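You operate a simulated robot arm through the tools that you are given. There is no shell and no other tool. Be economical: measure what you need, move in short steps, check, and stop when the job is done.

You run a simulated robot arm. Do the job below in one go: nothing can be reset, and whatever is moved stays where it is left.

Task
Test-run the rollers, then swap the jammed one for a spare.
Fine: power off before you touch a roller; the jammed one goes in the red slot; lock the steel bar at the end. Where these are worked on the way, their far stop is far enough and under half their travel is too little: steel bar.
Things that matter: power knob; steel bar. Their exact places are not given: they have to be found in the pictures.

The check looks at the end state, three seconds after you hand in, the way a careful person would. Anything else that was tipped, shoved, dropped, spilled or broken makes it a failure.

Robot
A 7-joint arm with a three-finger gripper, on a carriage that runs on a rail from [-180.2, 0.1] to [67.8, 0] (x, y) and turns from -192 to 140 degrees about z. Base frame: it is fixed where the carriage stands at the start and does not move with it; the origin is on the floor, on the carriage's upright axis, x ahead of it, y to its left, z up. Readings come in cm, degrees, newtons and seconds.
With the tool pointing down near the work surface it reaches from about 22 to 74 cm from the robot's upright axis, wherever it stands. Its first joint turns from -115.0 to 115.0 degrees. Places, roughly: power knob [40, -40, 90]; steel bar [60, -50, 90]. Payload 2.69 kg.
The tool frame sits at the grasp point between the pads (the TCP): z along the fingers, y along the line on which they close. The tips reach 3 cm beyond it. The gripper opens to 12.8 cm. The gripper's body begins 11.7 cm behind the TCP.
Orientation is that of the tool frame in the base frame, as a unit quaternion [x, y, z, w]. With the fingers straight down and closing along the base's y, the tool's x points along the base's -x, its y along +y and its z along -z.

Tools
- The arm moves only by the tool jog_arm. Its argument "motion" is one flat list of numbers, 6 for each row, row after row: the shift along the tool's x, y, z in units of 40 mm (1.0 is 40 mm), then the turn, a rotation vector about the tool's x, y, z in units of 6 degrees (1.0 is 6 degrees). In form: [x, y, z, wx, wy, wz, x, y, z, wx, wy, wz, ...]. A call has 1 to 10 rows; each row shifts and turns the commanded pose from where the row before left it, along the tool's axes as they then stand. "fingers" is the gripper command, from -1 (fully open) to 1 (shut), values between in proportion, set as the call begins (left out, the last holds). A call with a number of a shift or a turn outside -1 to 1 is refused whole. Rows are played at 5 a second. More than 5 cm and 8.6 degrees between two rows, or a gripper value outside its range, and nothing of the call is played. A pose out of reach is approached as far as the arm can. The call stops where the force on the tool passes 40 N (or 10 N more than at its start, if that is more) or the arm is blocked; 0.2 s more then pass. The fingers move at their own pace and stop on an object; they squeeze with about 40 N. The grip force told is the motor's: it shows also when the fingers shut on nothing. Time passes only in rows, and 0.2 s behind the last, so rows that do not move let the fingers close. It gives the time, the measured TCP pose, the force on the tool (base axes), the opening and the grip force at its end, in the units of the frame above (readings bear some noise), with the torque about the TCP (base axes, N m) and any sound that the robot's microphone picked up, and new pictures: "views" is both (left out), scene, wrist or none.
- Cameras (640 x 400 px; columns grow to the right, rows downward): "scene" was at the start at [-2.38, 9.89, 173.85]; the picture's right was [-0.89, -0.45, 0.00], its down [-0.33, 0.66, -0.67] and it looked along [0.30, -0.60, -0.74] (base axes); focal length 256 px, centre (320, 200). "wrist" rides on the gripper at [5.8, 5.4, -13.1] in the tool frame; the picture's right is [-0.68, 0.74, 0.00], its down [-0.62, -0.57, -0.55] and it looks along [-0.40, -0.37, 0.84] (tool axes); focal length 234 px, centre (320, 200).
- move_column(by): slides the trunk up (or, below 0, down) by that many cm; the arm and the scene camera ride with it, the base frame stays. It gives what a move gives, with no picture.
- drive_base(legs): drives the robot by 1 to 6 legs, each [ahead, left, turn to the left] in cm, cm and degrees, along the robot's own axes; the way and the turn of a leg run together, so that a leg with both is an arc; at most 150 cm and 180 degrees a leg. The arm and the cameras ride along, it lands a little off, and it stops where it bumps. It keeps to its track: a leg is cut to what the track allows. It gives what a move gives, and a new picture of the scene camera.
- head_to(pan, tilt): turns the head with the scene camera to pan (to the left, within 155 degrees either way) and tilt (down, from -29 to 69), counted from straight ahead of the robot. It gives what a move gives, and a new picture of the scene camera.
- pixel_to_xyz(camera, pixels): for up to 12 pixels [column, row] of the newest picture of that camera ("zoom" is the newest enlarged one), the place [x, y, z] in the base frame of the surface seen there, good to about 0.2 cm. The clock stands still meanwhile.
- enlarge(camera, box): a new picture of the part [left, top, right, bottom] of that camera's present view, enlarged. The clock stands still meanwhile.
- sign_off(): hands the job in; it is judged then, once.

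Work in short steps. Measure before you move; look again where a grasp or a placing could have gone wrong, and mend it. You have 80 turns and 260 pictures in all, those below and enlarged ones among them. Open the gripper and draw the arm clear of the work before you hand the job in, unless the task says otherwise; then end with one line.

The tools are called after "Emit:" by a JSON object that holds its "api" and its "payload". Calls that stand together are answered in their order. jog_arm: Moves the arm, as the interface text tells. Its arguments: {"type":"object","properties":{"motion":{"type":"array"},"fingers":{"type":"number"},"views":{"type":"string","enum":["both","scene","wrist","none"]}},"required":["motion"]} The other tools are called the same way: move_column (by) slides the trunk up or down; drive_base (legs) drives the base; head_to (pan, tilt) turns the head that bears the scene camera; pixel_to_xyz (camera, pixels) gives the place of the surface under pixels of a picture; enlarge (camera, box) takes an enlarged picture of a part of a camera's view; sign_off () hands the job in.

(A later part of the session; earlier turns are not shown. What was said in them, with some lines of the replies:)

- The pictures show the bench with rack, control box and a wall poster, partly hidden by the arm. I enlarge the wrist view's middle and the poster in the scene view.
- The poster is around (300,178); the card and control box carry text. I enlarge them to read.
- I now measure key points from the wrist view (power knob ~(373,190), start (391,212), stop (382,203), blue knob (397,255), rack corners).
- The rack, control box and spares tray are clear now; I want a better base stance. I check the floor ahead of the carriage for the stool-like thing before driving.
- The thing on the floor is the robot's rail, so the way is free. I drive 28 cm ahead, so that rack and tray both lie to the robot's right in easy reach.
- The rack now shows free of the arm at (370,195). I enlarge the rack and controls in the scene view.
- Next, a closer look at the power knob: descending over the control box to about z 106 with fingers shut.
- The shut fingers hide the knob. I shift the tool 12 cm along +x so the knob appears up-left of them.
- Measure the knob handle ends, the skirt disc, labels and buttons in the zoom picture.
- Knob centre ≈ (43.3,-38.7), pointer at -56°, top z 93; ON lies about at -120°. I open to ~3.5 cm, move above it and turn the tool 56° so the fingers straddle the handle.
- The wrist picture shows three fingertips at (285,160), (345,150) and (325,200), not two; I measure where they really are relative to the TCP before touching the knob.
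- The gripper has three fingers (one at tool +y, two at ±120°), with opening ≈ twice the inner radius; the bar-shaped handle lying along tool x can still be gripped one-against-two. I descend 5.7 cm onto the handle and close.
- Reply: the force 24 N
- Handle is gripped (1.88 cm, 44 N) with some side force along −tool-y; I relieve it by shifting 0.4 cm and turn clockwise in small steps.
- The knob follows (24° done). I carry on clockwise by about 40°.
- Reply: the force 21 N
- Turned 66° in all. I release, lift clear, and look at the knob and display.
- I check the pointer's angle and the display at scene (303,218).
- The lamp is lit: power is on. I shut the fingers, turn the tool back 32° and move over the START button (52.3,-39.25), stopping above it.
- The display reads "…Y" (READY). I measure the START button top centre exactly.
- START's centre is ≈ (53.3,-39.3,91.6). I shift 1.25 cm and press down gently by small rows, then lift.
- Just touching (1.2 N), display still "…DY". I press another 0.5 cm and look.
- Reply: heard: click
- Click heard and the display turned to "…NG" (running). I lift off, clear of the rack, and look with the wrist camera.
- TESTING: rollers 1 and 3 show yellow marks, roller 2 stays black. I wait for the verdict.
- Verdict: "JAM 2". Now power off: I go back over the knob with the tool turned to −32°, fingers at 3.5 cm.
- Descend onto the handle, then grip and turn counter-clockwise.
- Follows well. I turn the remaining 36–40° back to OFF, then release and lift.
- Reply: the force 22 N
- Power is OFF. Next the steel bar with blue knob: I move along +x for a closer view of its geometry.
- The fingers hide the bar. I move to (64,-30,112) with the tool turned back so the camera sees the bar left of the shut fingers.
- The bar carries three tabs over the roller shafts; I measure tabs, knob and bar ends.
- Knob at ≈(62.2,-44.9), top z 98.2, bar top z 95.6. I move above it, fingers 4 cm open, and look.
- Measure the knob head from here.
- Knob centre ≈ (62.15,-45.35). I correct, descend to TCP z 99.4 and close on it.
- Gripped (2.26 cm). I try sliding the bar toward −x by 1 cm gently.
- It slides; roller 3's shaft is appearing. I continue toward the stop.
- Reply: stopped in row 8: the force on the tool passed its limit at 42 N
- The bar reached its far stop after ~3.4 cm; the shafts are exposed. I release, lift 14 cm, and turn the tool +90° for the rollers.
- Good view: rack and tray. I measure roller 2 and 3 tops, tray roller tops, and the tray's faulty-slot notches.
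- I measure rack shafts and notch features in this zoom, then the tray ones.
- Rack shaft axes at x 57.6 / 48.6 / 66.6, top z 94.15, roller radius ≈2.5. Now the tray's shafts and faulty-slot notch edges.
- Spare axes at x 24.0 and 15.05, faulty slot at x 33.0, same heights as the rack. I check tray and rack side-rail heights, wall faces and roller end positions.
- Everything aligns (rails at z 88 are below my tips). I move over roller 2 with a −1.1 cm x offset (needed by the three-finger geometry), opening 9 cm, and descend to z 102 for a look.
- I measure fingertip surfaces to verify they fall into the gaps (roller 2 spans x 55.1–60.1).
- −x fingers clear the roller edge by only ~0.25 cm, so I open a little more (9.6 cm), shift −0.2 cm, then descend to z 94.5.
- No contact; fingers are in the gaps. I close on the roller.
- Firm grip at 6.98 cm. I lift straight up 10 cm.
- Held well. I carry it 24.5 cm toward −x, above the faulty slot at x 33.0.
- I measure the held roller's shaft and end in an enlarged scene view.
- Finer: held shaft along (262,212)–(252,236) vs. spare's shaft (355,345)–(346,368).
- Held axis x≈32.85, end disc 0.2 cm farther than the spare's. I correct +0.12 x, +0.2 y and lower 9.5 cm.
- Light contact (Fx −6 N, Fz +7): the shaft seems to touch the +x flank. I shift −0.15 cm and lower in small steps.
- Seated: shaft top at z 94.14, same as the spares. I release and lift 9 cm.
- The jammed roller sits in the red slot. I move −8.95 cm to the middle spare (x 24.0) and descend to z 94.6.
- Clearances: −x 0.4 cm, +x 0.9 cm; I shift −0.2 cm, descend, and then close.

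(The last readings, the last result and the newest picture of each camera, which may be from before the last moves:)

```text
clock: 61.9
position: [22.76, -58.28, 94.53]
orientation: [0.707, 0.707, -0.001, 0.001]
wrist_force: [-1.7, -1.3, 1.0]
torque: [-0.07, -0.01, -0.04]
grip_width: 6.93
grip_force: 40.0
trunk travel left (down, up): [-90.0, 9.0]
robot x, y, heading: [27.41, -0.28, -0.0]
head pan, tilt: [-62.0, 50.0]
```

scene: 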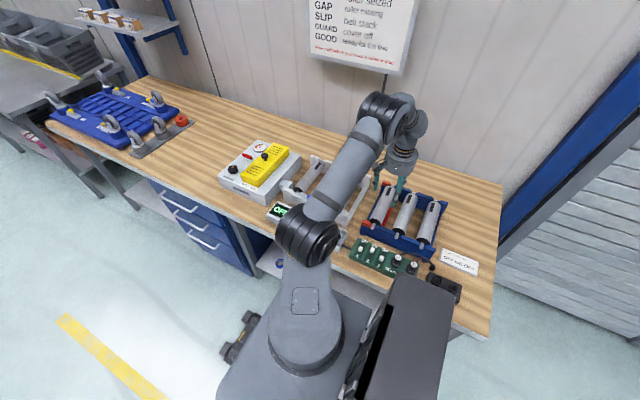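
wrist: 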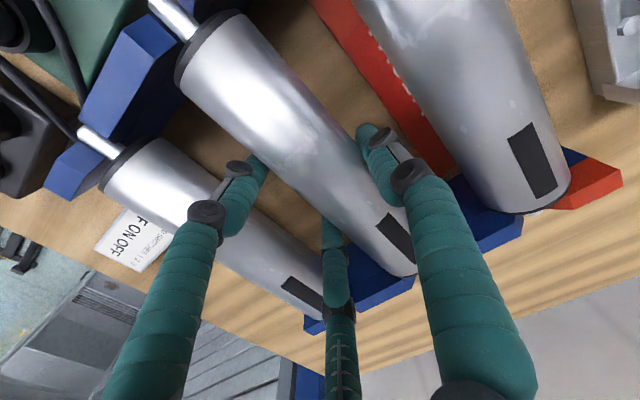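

Firm grip (6.93 cm). I lift 10 cm, then carry it +33.6 cm over slot 2.

Emit:
{"api": "jog_arm", "payload": {"motion": [0, 0, -0.2, 0, 0, 0, 0, 0, -0.4, 0, 0, 0, 0, 0, -0.6, 0, 0, 0, 0, 0, -0.7, 0, 0, 0, 0, 0, -0.7, 0, 0, 0], "views": "none"}}

Emit:
{"api": "jog_arm", "payload": {"motion": [0, 0.84, 0, 0, 0, 0, 0, 0.84, 0, 0, 0, 0, 0, 0.84, 0, 0, 0, 0, 0, 0.84, 0, 0, 0, 0, 0, 0.84, 0, 0, 0, 0, 0, 0.84, 0, 0, 0, 0, 0, 0.84, 0, 0, 0, 0, 0, 0.84, 0, 0, 0, 0, 0, 0.84, 0, 0, 0, 0, 0, 0.84, 0, 0, 0, 0], "views": "both"}}

Emit:
{"api": "enlarge", "payload": {"camera": "scene", "box": [280, 130, 380, 225]}}

```text
clock: 63.1
position: [22.73, -58.48, 104.83]
orientation: [0.707, 0.707, 0.0, 0.0]
wrist_force: [0.4, 1.3, -4.7]
torque: [-0.02, 0.03, 0.0]
grip_width: 6.94
grip_force: 40.0
trunk travel left (down, up): [-90.0, 9.0]
robot x, y, heading: [27.71, 0.25, 0.1]
head pan, tilt: [-62.0, 50.0]
```

```text
clock: 65.3
position: [56.71, -58.18, 104.91]
orientation: [0.707, 0.708, -0.001, 0.0]
wrist_force: [0.1, -0.1, -4.0]
torque: [0.0, 0.08, -0.02]
grip_width: 6.96
grip_force: 40.0
trunk travel left (down, up): [-90.0, 9.0]
robot x, y, heading: [27.52, -0.06, 0.2]
head pan, tilt: [-62.0, 50.0]
```

scene: 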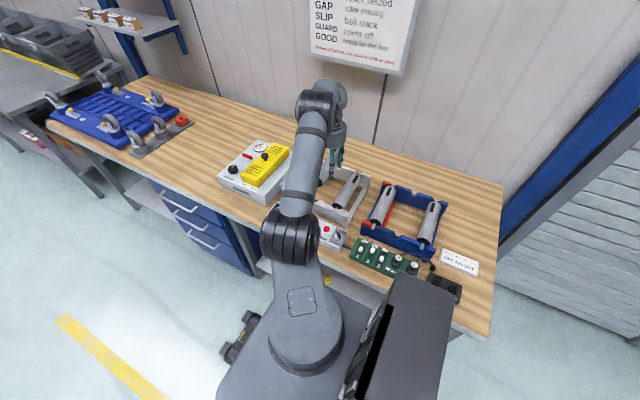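
wrist: 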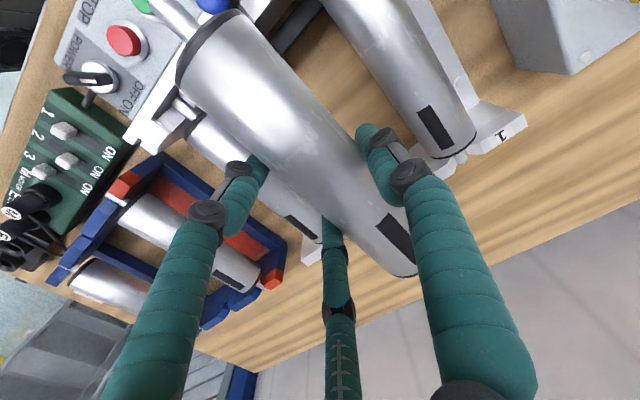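

```text
4.21 times, centred on (330, 178) of scene
```

zoom: 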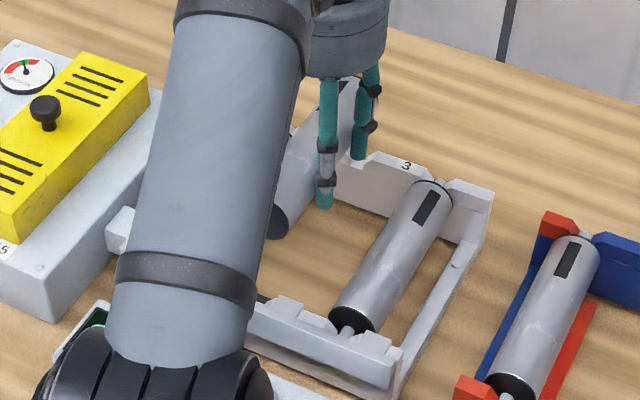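

Arm hides part of the scene view; I measure the held roller's shaft and surfaces from the wrist view, and roller 3/knob for reference.

Emit:
{"api": "enlarge", "payload": {"camera": "wrist", "box": [60, 0, 260, 140]}}

Emit:
{"api": "pixel_to_xyz", "payload": {"camera": "wrist", "pixels": [[165, 15], [180, 25], [172, 8], [188, 22], [180, 75], [235, 14], [205, 45], [398, 272], [213, 4]]}}

```text
2.86 times, centred on (160, 70) of wrist
```

zoom: 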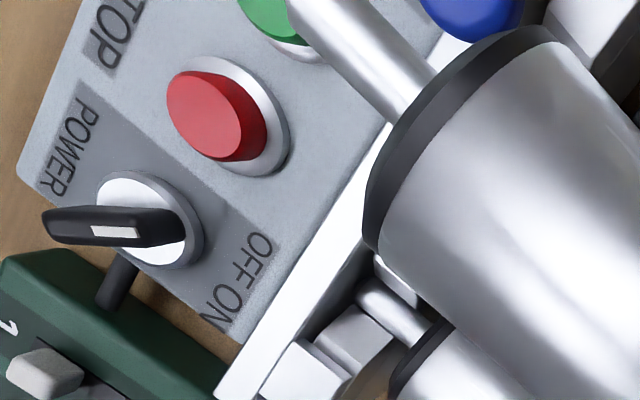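

```text
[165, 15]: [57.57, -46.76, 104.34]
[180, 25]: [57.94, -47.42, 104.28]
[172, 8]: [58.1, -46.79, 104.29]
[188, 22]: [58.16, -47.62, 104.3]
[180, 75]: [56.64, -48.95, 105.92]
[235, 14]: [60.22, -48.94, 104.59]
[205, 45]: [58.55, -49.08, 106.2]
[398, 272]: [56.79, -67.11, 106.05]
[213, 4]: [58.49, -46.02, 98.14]
```

Reference: roller 3's shaft and disc in the same view.

Emit:
{"api": "pixel_to_xyz", "payload": {"camera": "zoom", "pixels": [[398, 312], [380, 297], [420, 345], [405, 370], [375, 225], [380, 70], [350, 45], [400, 90], [470, 20]]}}

```text
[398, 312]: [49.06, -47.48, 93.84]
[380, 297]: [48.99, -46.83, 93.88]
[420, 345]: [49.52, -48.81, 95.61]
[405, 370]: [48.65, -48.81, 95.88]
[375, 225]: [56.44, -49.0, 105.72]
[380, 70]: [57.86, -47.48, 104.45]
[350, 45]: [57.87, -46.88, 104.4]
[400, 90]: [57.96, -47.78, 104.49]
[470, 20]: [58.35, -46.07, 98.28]
```

Held axis ≈57.7, disc 0.15 cm farther than roller 3's: fine. I lower 9.6 cm, then check.

Emit:
{"api": "jog_arm", "payload": {"motion": [0.02, -0.02, 0.5, 0, 0, 0, 0, 0, 0.5, 0, 0, 0, 0, 0, 0.5, 0, 0, 0, 0, 0, 0.4, 0, 0, 0, 0, 0, 0.3, 0, 0, 0, 0, 0, 0.2, 0, 0, 0], "views": "wrist"}}

Emit:
{"api": "enlarge", "payload": {"camera": "wrist", "box": [60, 0, 260, 140]}}

```text
clock: 66.7
position: [56.37, -58.24, 95.42]
orientation: [0.707, 0.707, -0.001, 0.002]
wrist_force: [2.5, -9.2, 4.6]
torque: [0.42, -0.07, -0.03]
grip_width: 6.98
grip_force: 39.5
trunk travel left (down, up): [-90.0, 9.0]
robot x, y, heading: [27.57, -0.16, 0.1]
head pan, tilt: [-62.0, 50.0]
```

wrist: 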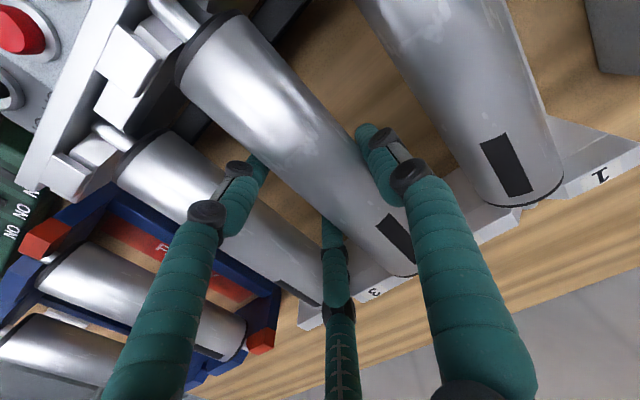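

```text
2.86 times, centred on (160, 70) of wrist
```

zoom: 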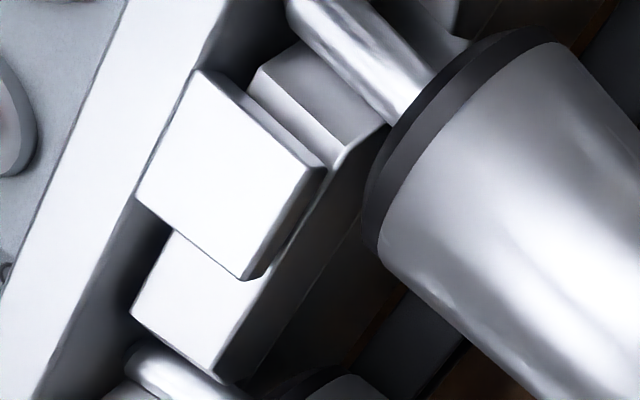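

Fy −9 N: the roller presses on the near side. I shift 0.25 cm toward −y and lower the last bit in small steps.

Emit:
{"api": "jog_arm", "payload": {"motion": [-0.07, 0, -0.03, 0, 0, 0, 0, 0, 0.07, 0, 0, 0, 0, 0, 0.07, 0, 0, 0, 0, 0, 0.05, 0, 0, 0], "views": "wrist"}}

Emit:
{"api": "enlarge", "payload": {"camera": "wrist", "box": [60, 0, 260, 140]}}

Emit:
{"api": "pixel_to_xyz", "payload": {"camera": "zoom", "pixels": [[350, 45], [390, 90], [480, 60], [160, 370], [420, 200], [470, 150]]}}

```text
clock: 67.7
position: [56.64, -58.46, 94.91]
orientation: [0.707, 0.707, 0.0, 0.001]
wrist_force: [10.4, -0.2, 14.0]
torque: [0.57, -0.13, -0.13]
grip_width: 6.96
grip_force: 40.2
trunk travel left (down, up): [-90.0, 9.0]
robot x, y, heading: [27.35, -0.17, 0.2]
head pan, tilt: [-62.0, 50.0]
```

wrist: 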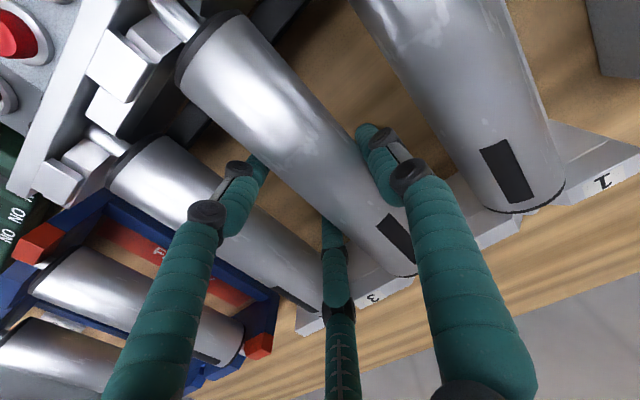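

```text
2.86 times, centred on (160, 70) of wrist
```

zoom: 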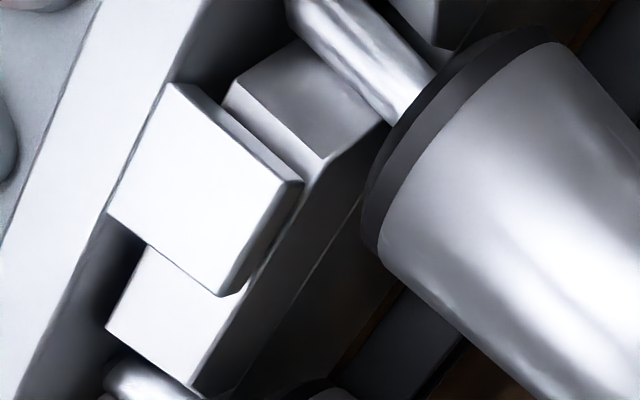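

```text
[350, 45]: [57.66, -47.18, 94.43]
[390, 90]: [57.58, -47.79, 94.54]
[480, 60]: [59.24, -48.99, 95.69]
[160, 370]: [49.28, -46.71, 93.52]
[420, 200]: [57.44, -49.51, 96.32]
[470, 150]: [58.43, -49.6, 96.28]
```

Shaft top at 94.45, still 0.3 cm high, and Fx +10 N: touching the −x flank. I shift +0.2 cm in x and lower further.

Emit:
{"api": "jog_arm", "payload": {"motion": [0, 0.05, 0, 0, 0, 0, 0, 0, 0.03, 0, 0, 0, 0, 0, 0.03, 0, 0, 0, 0, 0, 0, 0, 0, 0], "views": "wrist"}}

Emit:
{"api": "enlarge", "payload": {"camera": "wrist", "box": [60, 0, 260, 140]}}

Emit:
{"api": "pixel_to_xyz", "payload": {"camera": "wrist", "pixels": [[170, 16], [185, 31], [195, 70], [213, 52], [250, 80], [350, 210], [395, 265]]}}

```text
clock: 68.7
position: [56.66, -58.36, 94.54]
orientation: [0.707, 0.707, 0.0, 0.0]
wrist_force: [6.0, 4.8, 4.6]
torque: [-0.81, -0.1, -0.04]
grip_width: 6.94
grip_force: 39.8
trunk travel left (down, up): [-90.0, 9.0]
robot x, y, heading: [27.22, 0.04, -0.1]
head pan, tilt: [-62.0, 50.0]
```

wrist: 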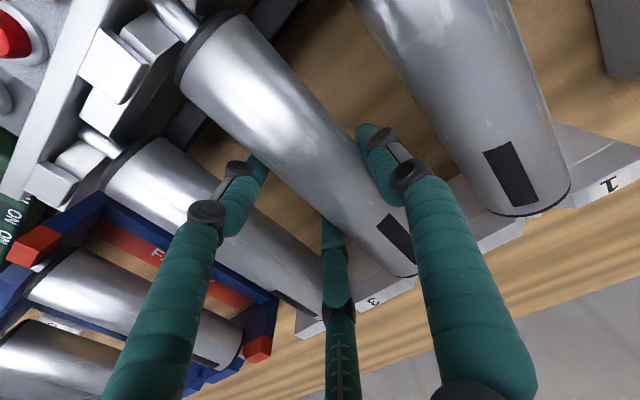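

```text
2.86 times, centred on (160, 70) of wrist
```

zoom: 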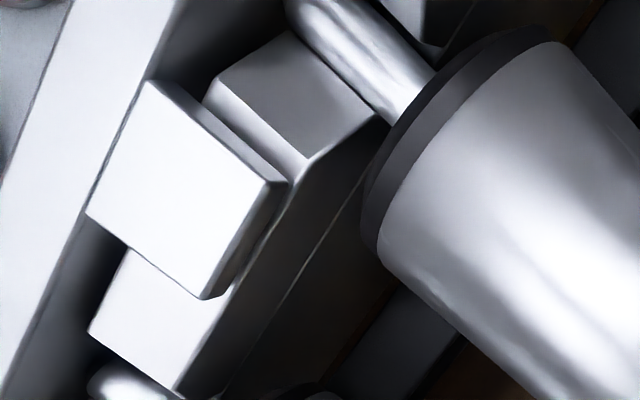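

```text
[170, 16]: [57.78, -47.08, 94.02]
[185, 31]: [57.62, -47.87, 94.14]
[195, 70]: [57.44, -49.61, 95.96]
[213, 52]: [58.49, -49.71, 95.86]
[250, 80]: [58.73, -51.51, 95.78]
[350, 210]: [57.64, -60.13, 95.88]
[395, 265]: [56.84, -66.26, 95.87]
```

Seated: shaft top 94.1, roller top 96.0. I release and lift.

Emit:
{"api": "jog_arm", "payload": {"motion": [0, 0, 0, 0, 0, 0, 0, 0, 0, 0, 0, 0, 0, 0, 0, 0, 0, 0, 0, 0, -0.4, 0, 0, 0, 0, 0, -0.8, 0, 0, 0, 0, 0, -0.9, 0, 0, 0, 0, 0, -0.9, 0, 0, 0], "fingers": -0.5, "views": "wrist"}}

Emit:
{"api": "pixel_to_xyz", "payload": {"camera": "wrist", "pixels": [[249, 51], [256, 60], [340, 175], [300, 120]]}}

Emit:
{"api": "enlarge", "payload": {"camera": "wrist", "box": [150, 0, 450, 240]}}

```text
clock: 70.3
position: [56.41, -58.5, 106.59]
orientation: [0.707, 0.707, -0.001, 0.0]
wrist_force: [0.4, 0.7, 0.2]
torque: [0.0, -0.04, 0.01]
grip_width: 9.58
grip_force: 0.1
trunk travel left (down, up): [-90.0, 9.0]
robot x, y, heading: [27.25, 0.07, 0.2]
head pan, tilt: [-62.0, 50.0]
```

wrist: 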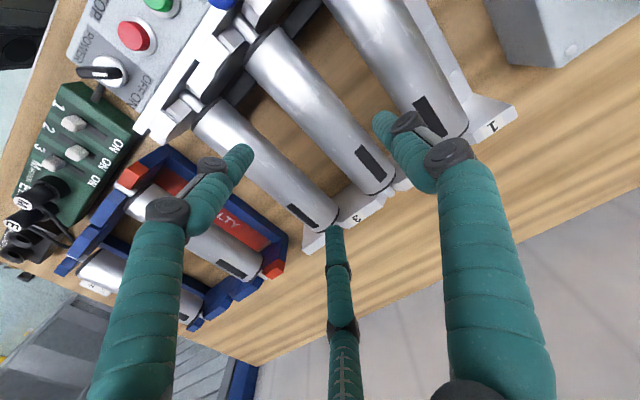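

```text
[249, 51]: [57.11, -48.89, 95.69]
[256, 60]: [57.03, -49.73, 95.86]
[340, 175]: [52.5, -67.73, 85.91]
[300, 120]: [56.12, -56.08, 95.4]
```

```text
1.67 times, centred on (300, 120) of wrist
```

zoom: 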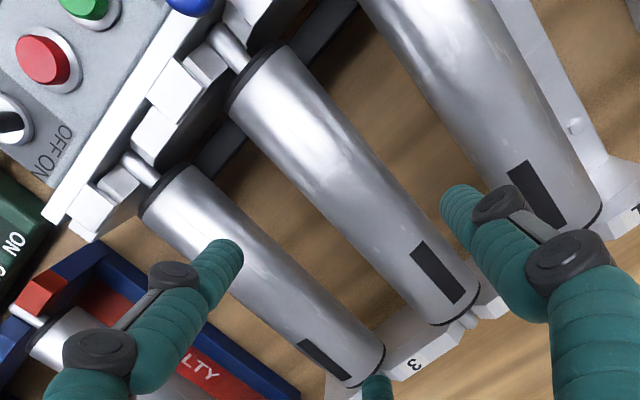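

Roller 2 lies like its neighbours. Now re-lock the bar: I move over the blue knob, fingers 4 cm open.

Emit:
{"api": "jog_arm", "payload": {"motion": [0.82, 0.153, 0, 0, 0, 0, 0.82, 0.153, 0, 0, 0, 0, 0.82, 0.153, 0, 0, 0, 0, 0.82, 0.153, 0, 0, 0, 0, 0, 0, 0.2, 0, 0, 0], "fingers": 0.375, "views": "wrist"}}

Emit:
{"api": "enlarge", "payload": {"camera": "wrist", "box": [250, 100, 410, 240]}}

```text
clock: 71.5
position: [58.87, -45.48, 105.83]
orientation: [0.707, 0.708, 0.001, 0.001]
wrist_force: [0.2, -1.2, 0.2]
torque: [0.03, 0.02, 0.04]
grip_width: 4.0
grip_force: 0.1
trunk travel left (down, up): [-90.0, 9.0]
robot x, y, heading: [27.6, 0.48, -0.1]
head pan, tilt: [-62.0, 50.0]
```

wrist: 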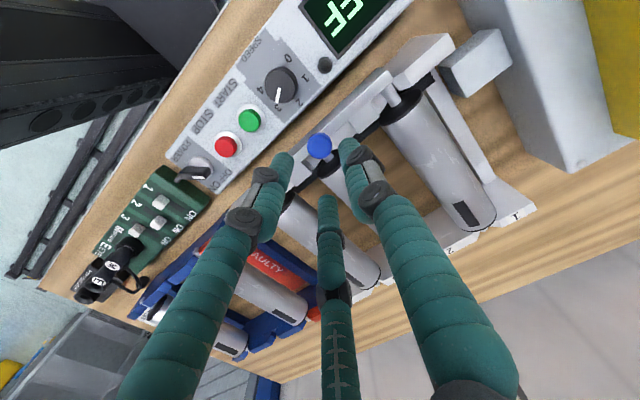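

```text
2.86 times, centred on (330, 170) of wrist
```

zoom: 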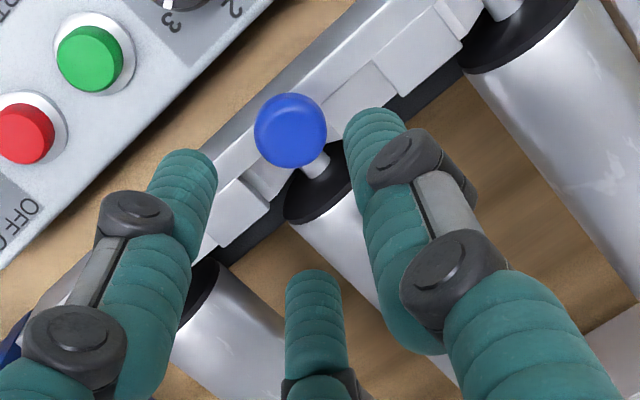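

Check the knob centre relative to the tool.

Emit:
{"api": "pixel_to_xyz", "payload": {"camera": "zoom", "pixels": [[290, 128], [262, 130], [320, 128], [290, 98], [290, 160]]}}

```text
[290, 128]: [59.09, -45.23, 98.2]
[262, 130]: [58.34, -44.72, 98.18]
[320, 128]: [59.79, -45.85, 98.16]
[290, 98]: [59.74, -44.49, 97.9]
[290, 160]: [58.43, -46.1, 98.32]
```

Knob centre ≈ (59.1,-45.25), tool at (58.9,-45.4): close enough. I shift 0.2 cm, descend to z 99.4 and close.

Emit:
{"api": "jog_arm", "payload": {"motion": [0.03, 0.05, 0.7, 0, 0, 0, 0, 0, 0.6, 0, 0, 0, 0, 0, 0.3, 0, 0, 0], "views": "none"}}

Emit:
{"api": "jog_arm", "payload": {"motion": [0, 0, 0, 0, 0, 0, 0, 0, 0, 0, 0, 0, 0, 0, 0, 0, 0, 0, 0, 0, 0, 0, 0, 0], "fingers": 1, "views": "wrist"}}

```text
clock: 72.3
position: [59.25, -45.27, 99.36]
orientation: [0.707, 0.707, 0.0, 0.001]
wrist_force: [-0.1, -0.5, -0.7]
torque: [0.01, -0.04, -0.02]
grip_width: 4.0
grip_force: 0.0
trunk travel left (down, up): [-90.0, 9.0]
robot x, y, heading: [27.39, -0.09, -0.1]
head pan, tilt: [-62.0, 50.0]
```

```text
clock: 73.3
position: [59.13, -45.4, 99.36]
orientation: [0.707, 0.708, 0.0, 0.001]
wrist_force: [-3.8, -4.9, -2.2]
torque: [-0.16, 0.23, -0.04]
grip_width: 2.27
grip_force: 43.3
trunk travel left (down, up): [-90.0, 9.0]
robot x, y, heading: [27.45, 0.13, 0.1]
head pan, tilt: [-62.0, 50.0]
```

wrist: 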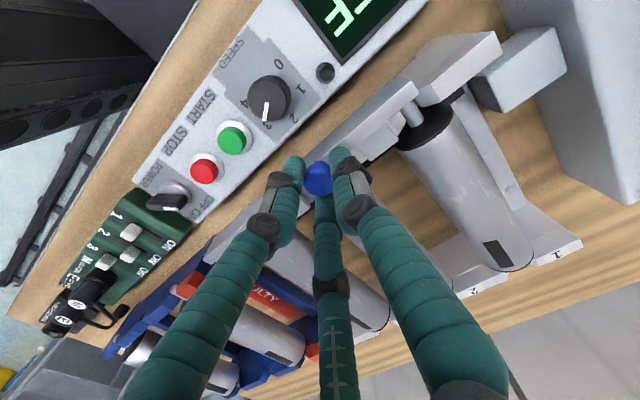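

Gripped. I slide the bar back in +x till it meets its stop.

Emit:
{"api": "jog_arm", "payload": {"motion": [0, 0.12, 0, 0, 0, 0, 0, 0.12, 0, 0, 0, 0, 0, 0.12, 0, 0, 0, 0, 0, 0.12, 0, 0, 0, 0, 0, 0.12, 0, 0, 0, 0, 0, 0.12, 0, 0, 0, 0, 0, 0.12, 0, 0, 0, 0, 0, 0.1, 0, 0, 0, 0, 0, 0.05, 0, 0, 0, 0], "views": "wrist"}}

```text
clock: 75.3
position: [62.32, -45.44, 99.32]
orientation: [0.708, 0.706, 0.0, -0.001]
wrist_force: [-27.2, -6.8, 4.3]
torque: [-0.43, 0.84, -0.11]
grip_width: 2.24
grip_force: 45.2
trunk travel left (down, up): [-90.0, 9.0]
robot x, y, heading: [27.51, -0.22, 0.1]
head pan, tilt: [-62.0, 50.0]
```

wrist: 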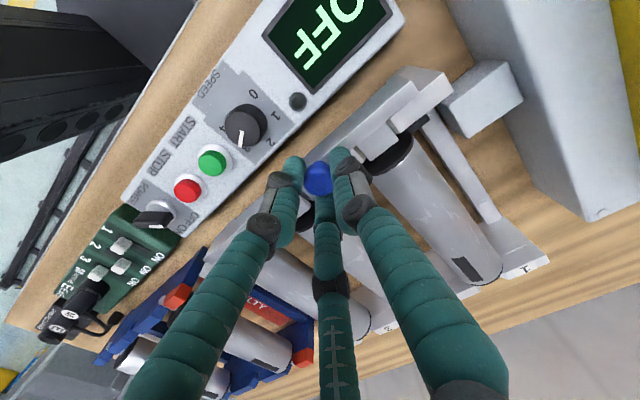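

At its stop (x 62.3, −27 N), tabs over the shafts again. I ease off, release, lift and draw back.

Emit:
{"api": "jog_arm", "payload": {"motion": [0, 0, 0, 0, 0, 0, 0, 0, 0, 0, 0, 0, 0, 0, 0, 0, 0, 0, 0, 0, -0.6, 0, 0, 0, 0, 0, -1, 0, 0, 0, 0, 0, -1, 0, 0, 0, 0.5, 0, -1, 0, 0, 0, 0.8, 0, -0.8, 0, 0, 0, 0.8, 0, -0.8, 0, 0, 0, 0.5, 0, -0.8, 0, 0, 0], "fingers": 0.3, "views": "both"}}

Emit:
{"api": "enlarge", "payload": {"camera": "scene", "box": [270, 150, 450, 260]}}

Emit:
{"api": "enlarge", "payload": {"camera": "wrist", "box": [200, 100, 480, 300]}}

```text
clock: 77.5
position: [62.91, -34.6, 123.1]
orientation: [0.707, 0.707, -0.001, 0.001]
wrist_force: [0.0, 0.7, 0.9]
torque: [-0.02, 0.01, 0.02]
grip_width: 4.47
grip_force: 0.1
trunk travel left (down, up): [-90.0, 9.0]
robot x, y, heading: [27.08, -0.2, -0.1]
head pan, tilt: [-62.0, 50.0]
```

scene: 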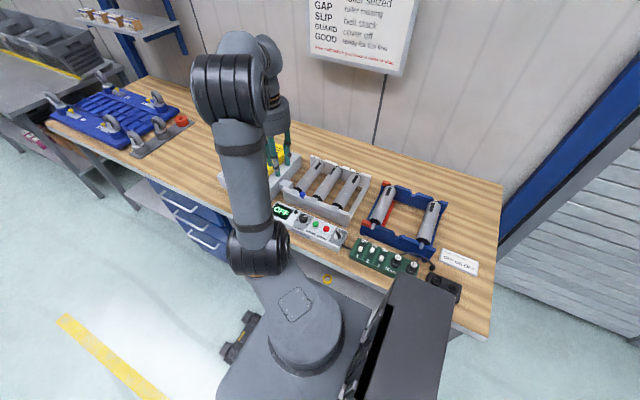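
wrist: 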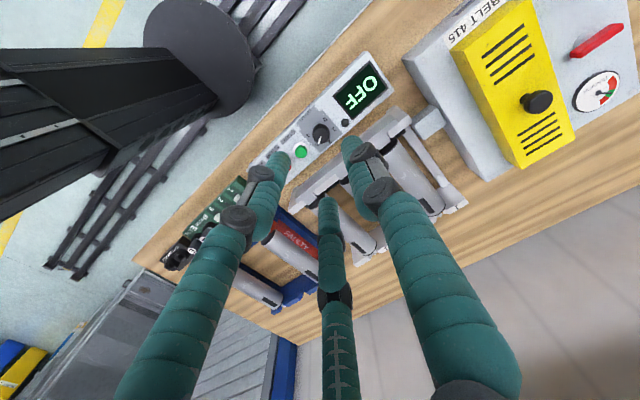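

```text
3.56 times, centred on (360, 205) of scene
```

zoom: 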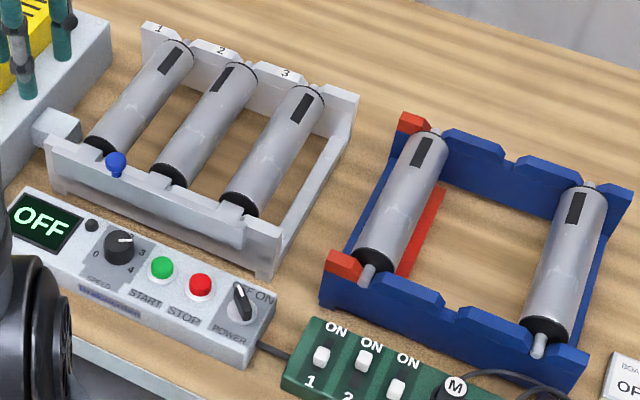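

```text
2.00 times, centred on (340, 200) of wrist
```

zoom: 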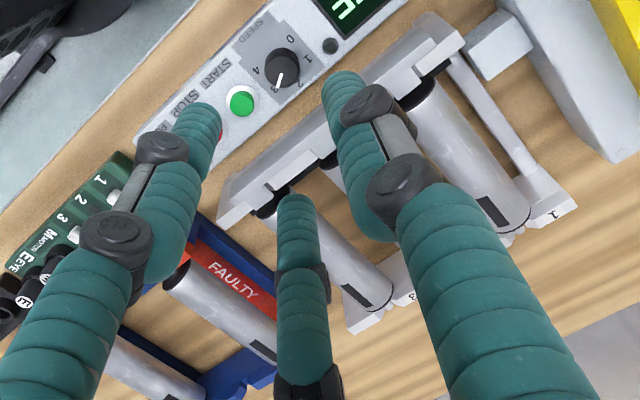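

All looks right: bar closed, power OFF, faulty roller in the red slot. I verify the bar knob's final x and open the gripper.

Emit:
{"api": "enlarge", "payload": {"camera": "scene", "box": [280, 150, 370, 225]}}

Emit:
{"api": "pixel_to_xyz", "payload": {"camera": "scene", "pixels": [[303, 194]]}}

Emit:
{"api": "jog_arm", "payload": {"motion": [0, 0, -0.5, 0, 0, 0, 0, 0, 0, 0, 0, 0, 0, 0, 0, 0, 0, 0], "fingers": -1, "views": "none"}}

```text
5.33 times, centred on (325, 188) of scene
```

zoom: 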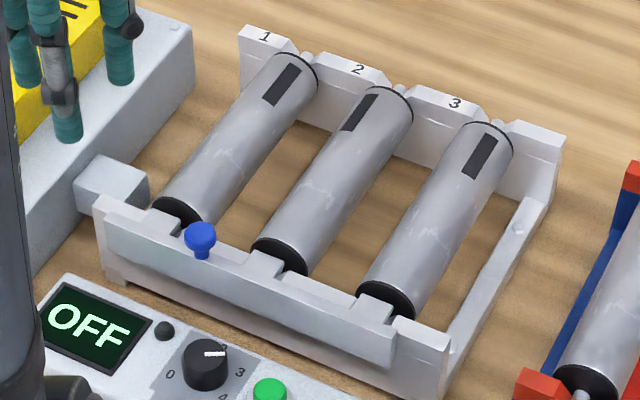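

```text
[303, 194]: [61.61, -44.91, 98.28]
```

```text
clock: 78.3
position: [62.93, -34.82, 125.17]
orientation: [0.707, 0.708, 0.0, 0.001]
wrist_force: [0.0, -0.4, -0.4]
torque: [-0.03, -0.02, -0.01]
grip_width: 10.18
grip_force: 0.1
trunk travel left (down, up): [-90.0, 9.0]
robot x, y, heading: [27.4, -0.18, 0.0]
head pan, tilt: [-62.0, 50.0]
```

The tabs cover all three shafts as at the start, and the arm is clear with the gripper open. I hand in.

Emit:
{"api": "sign_off", "payload": {}}

```text
The job is handed in.
```

The test run showed "JAM 2". I switched the power off, put the jammed roller in the red FAULTY slot, fitted a spare in position 2 and slid the steel bar back to its locked stop. I did not run a second test after the swap.
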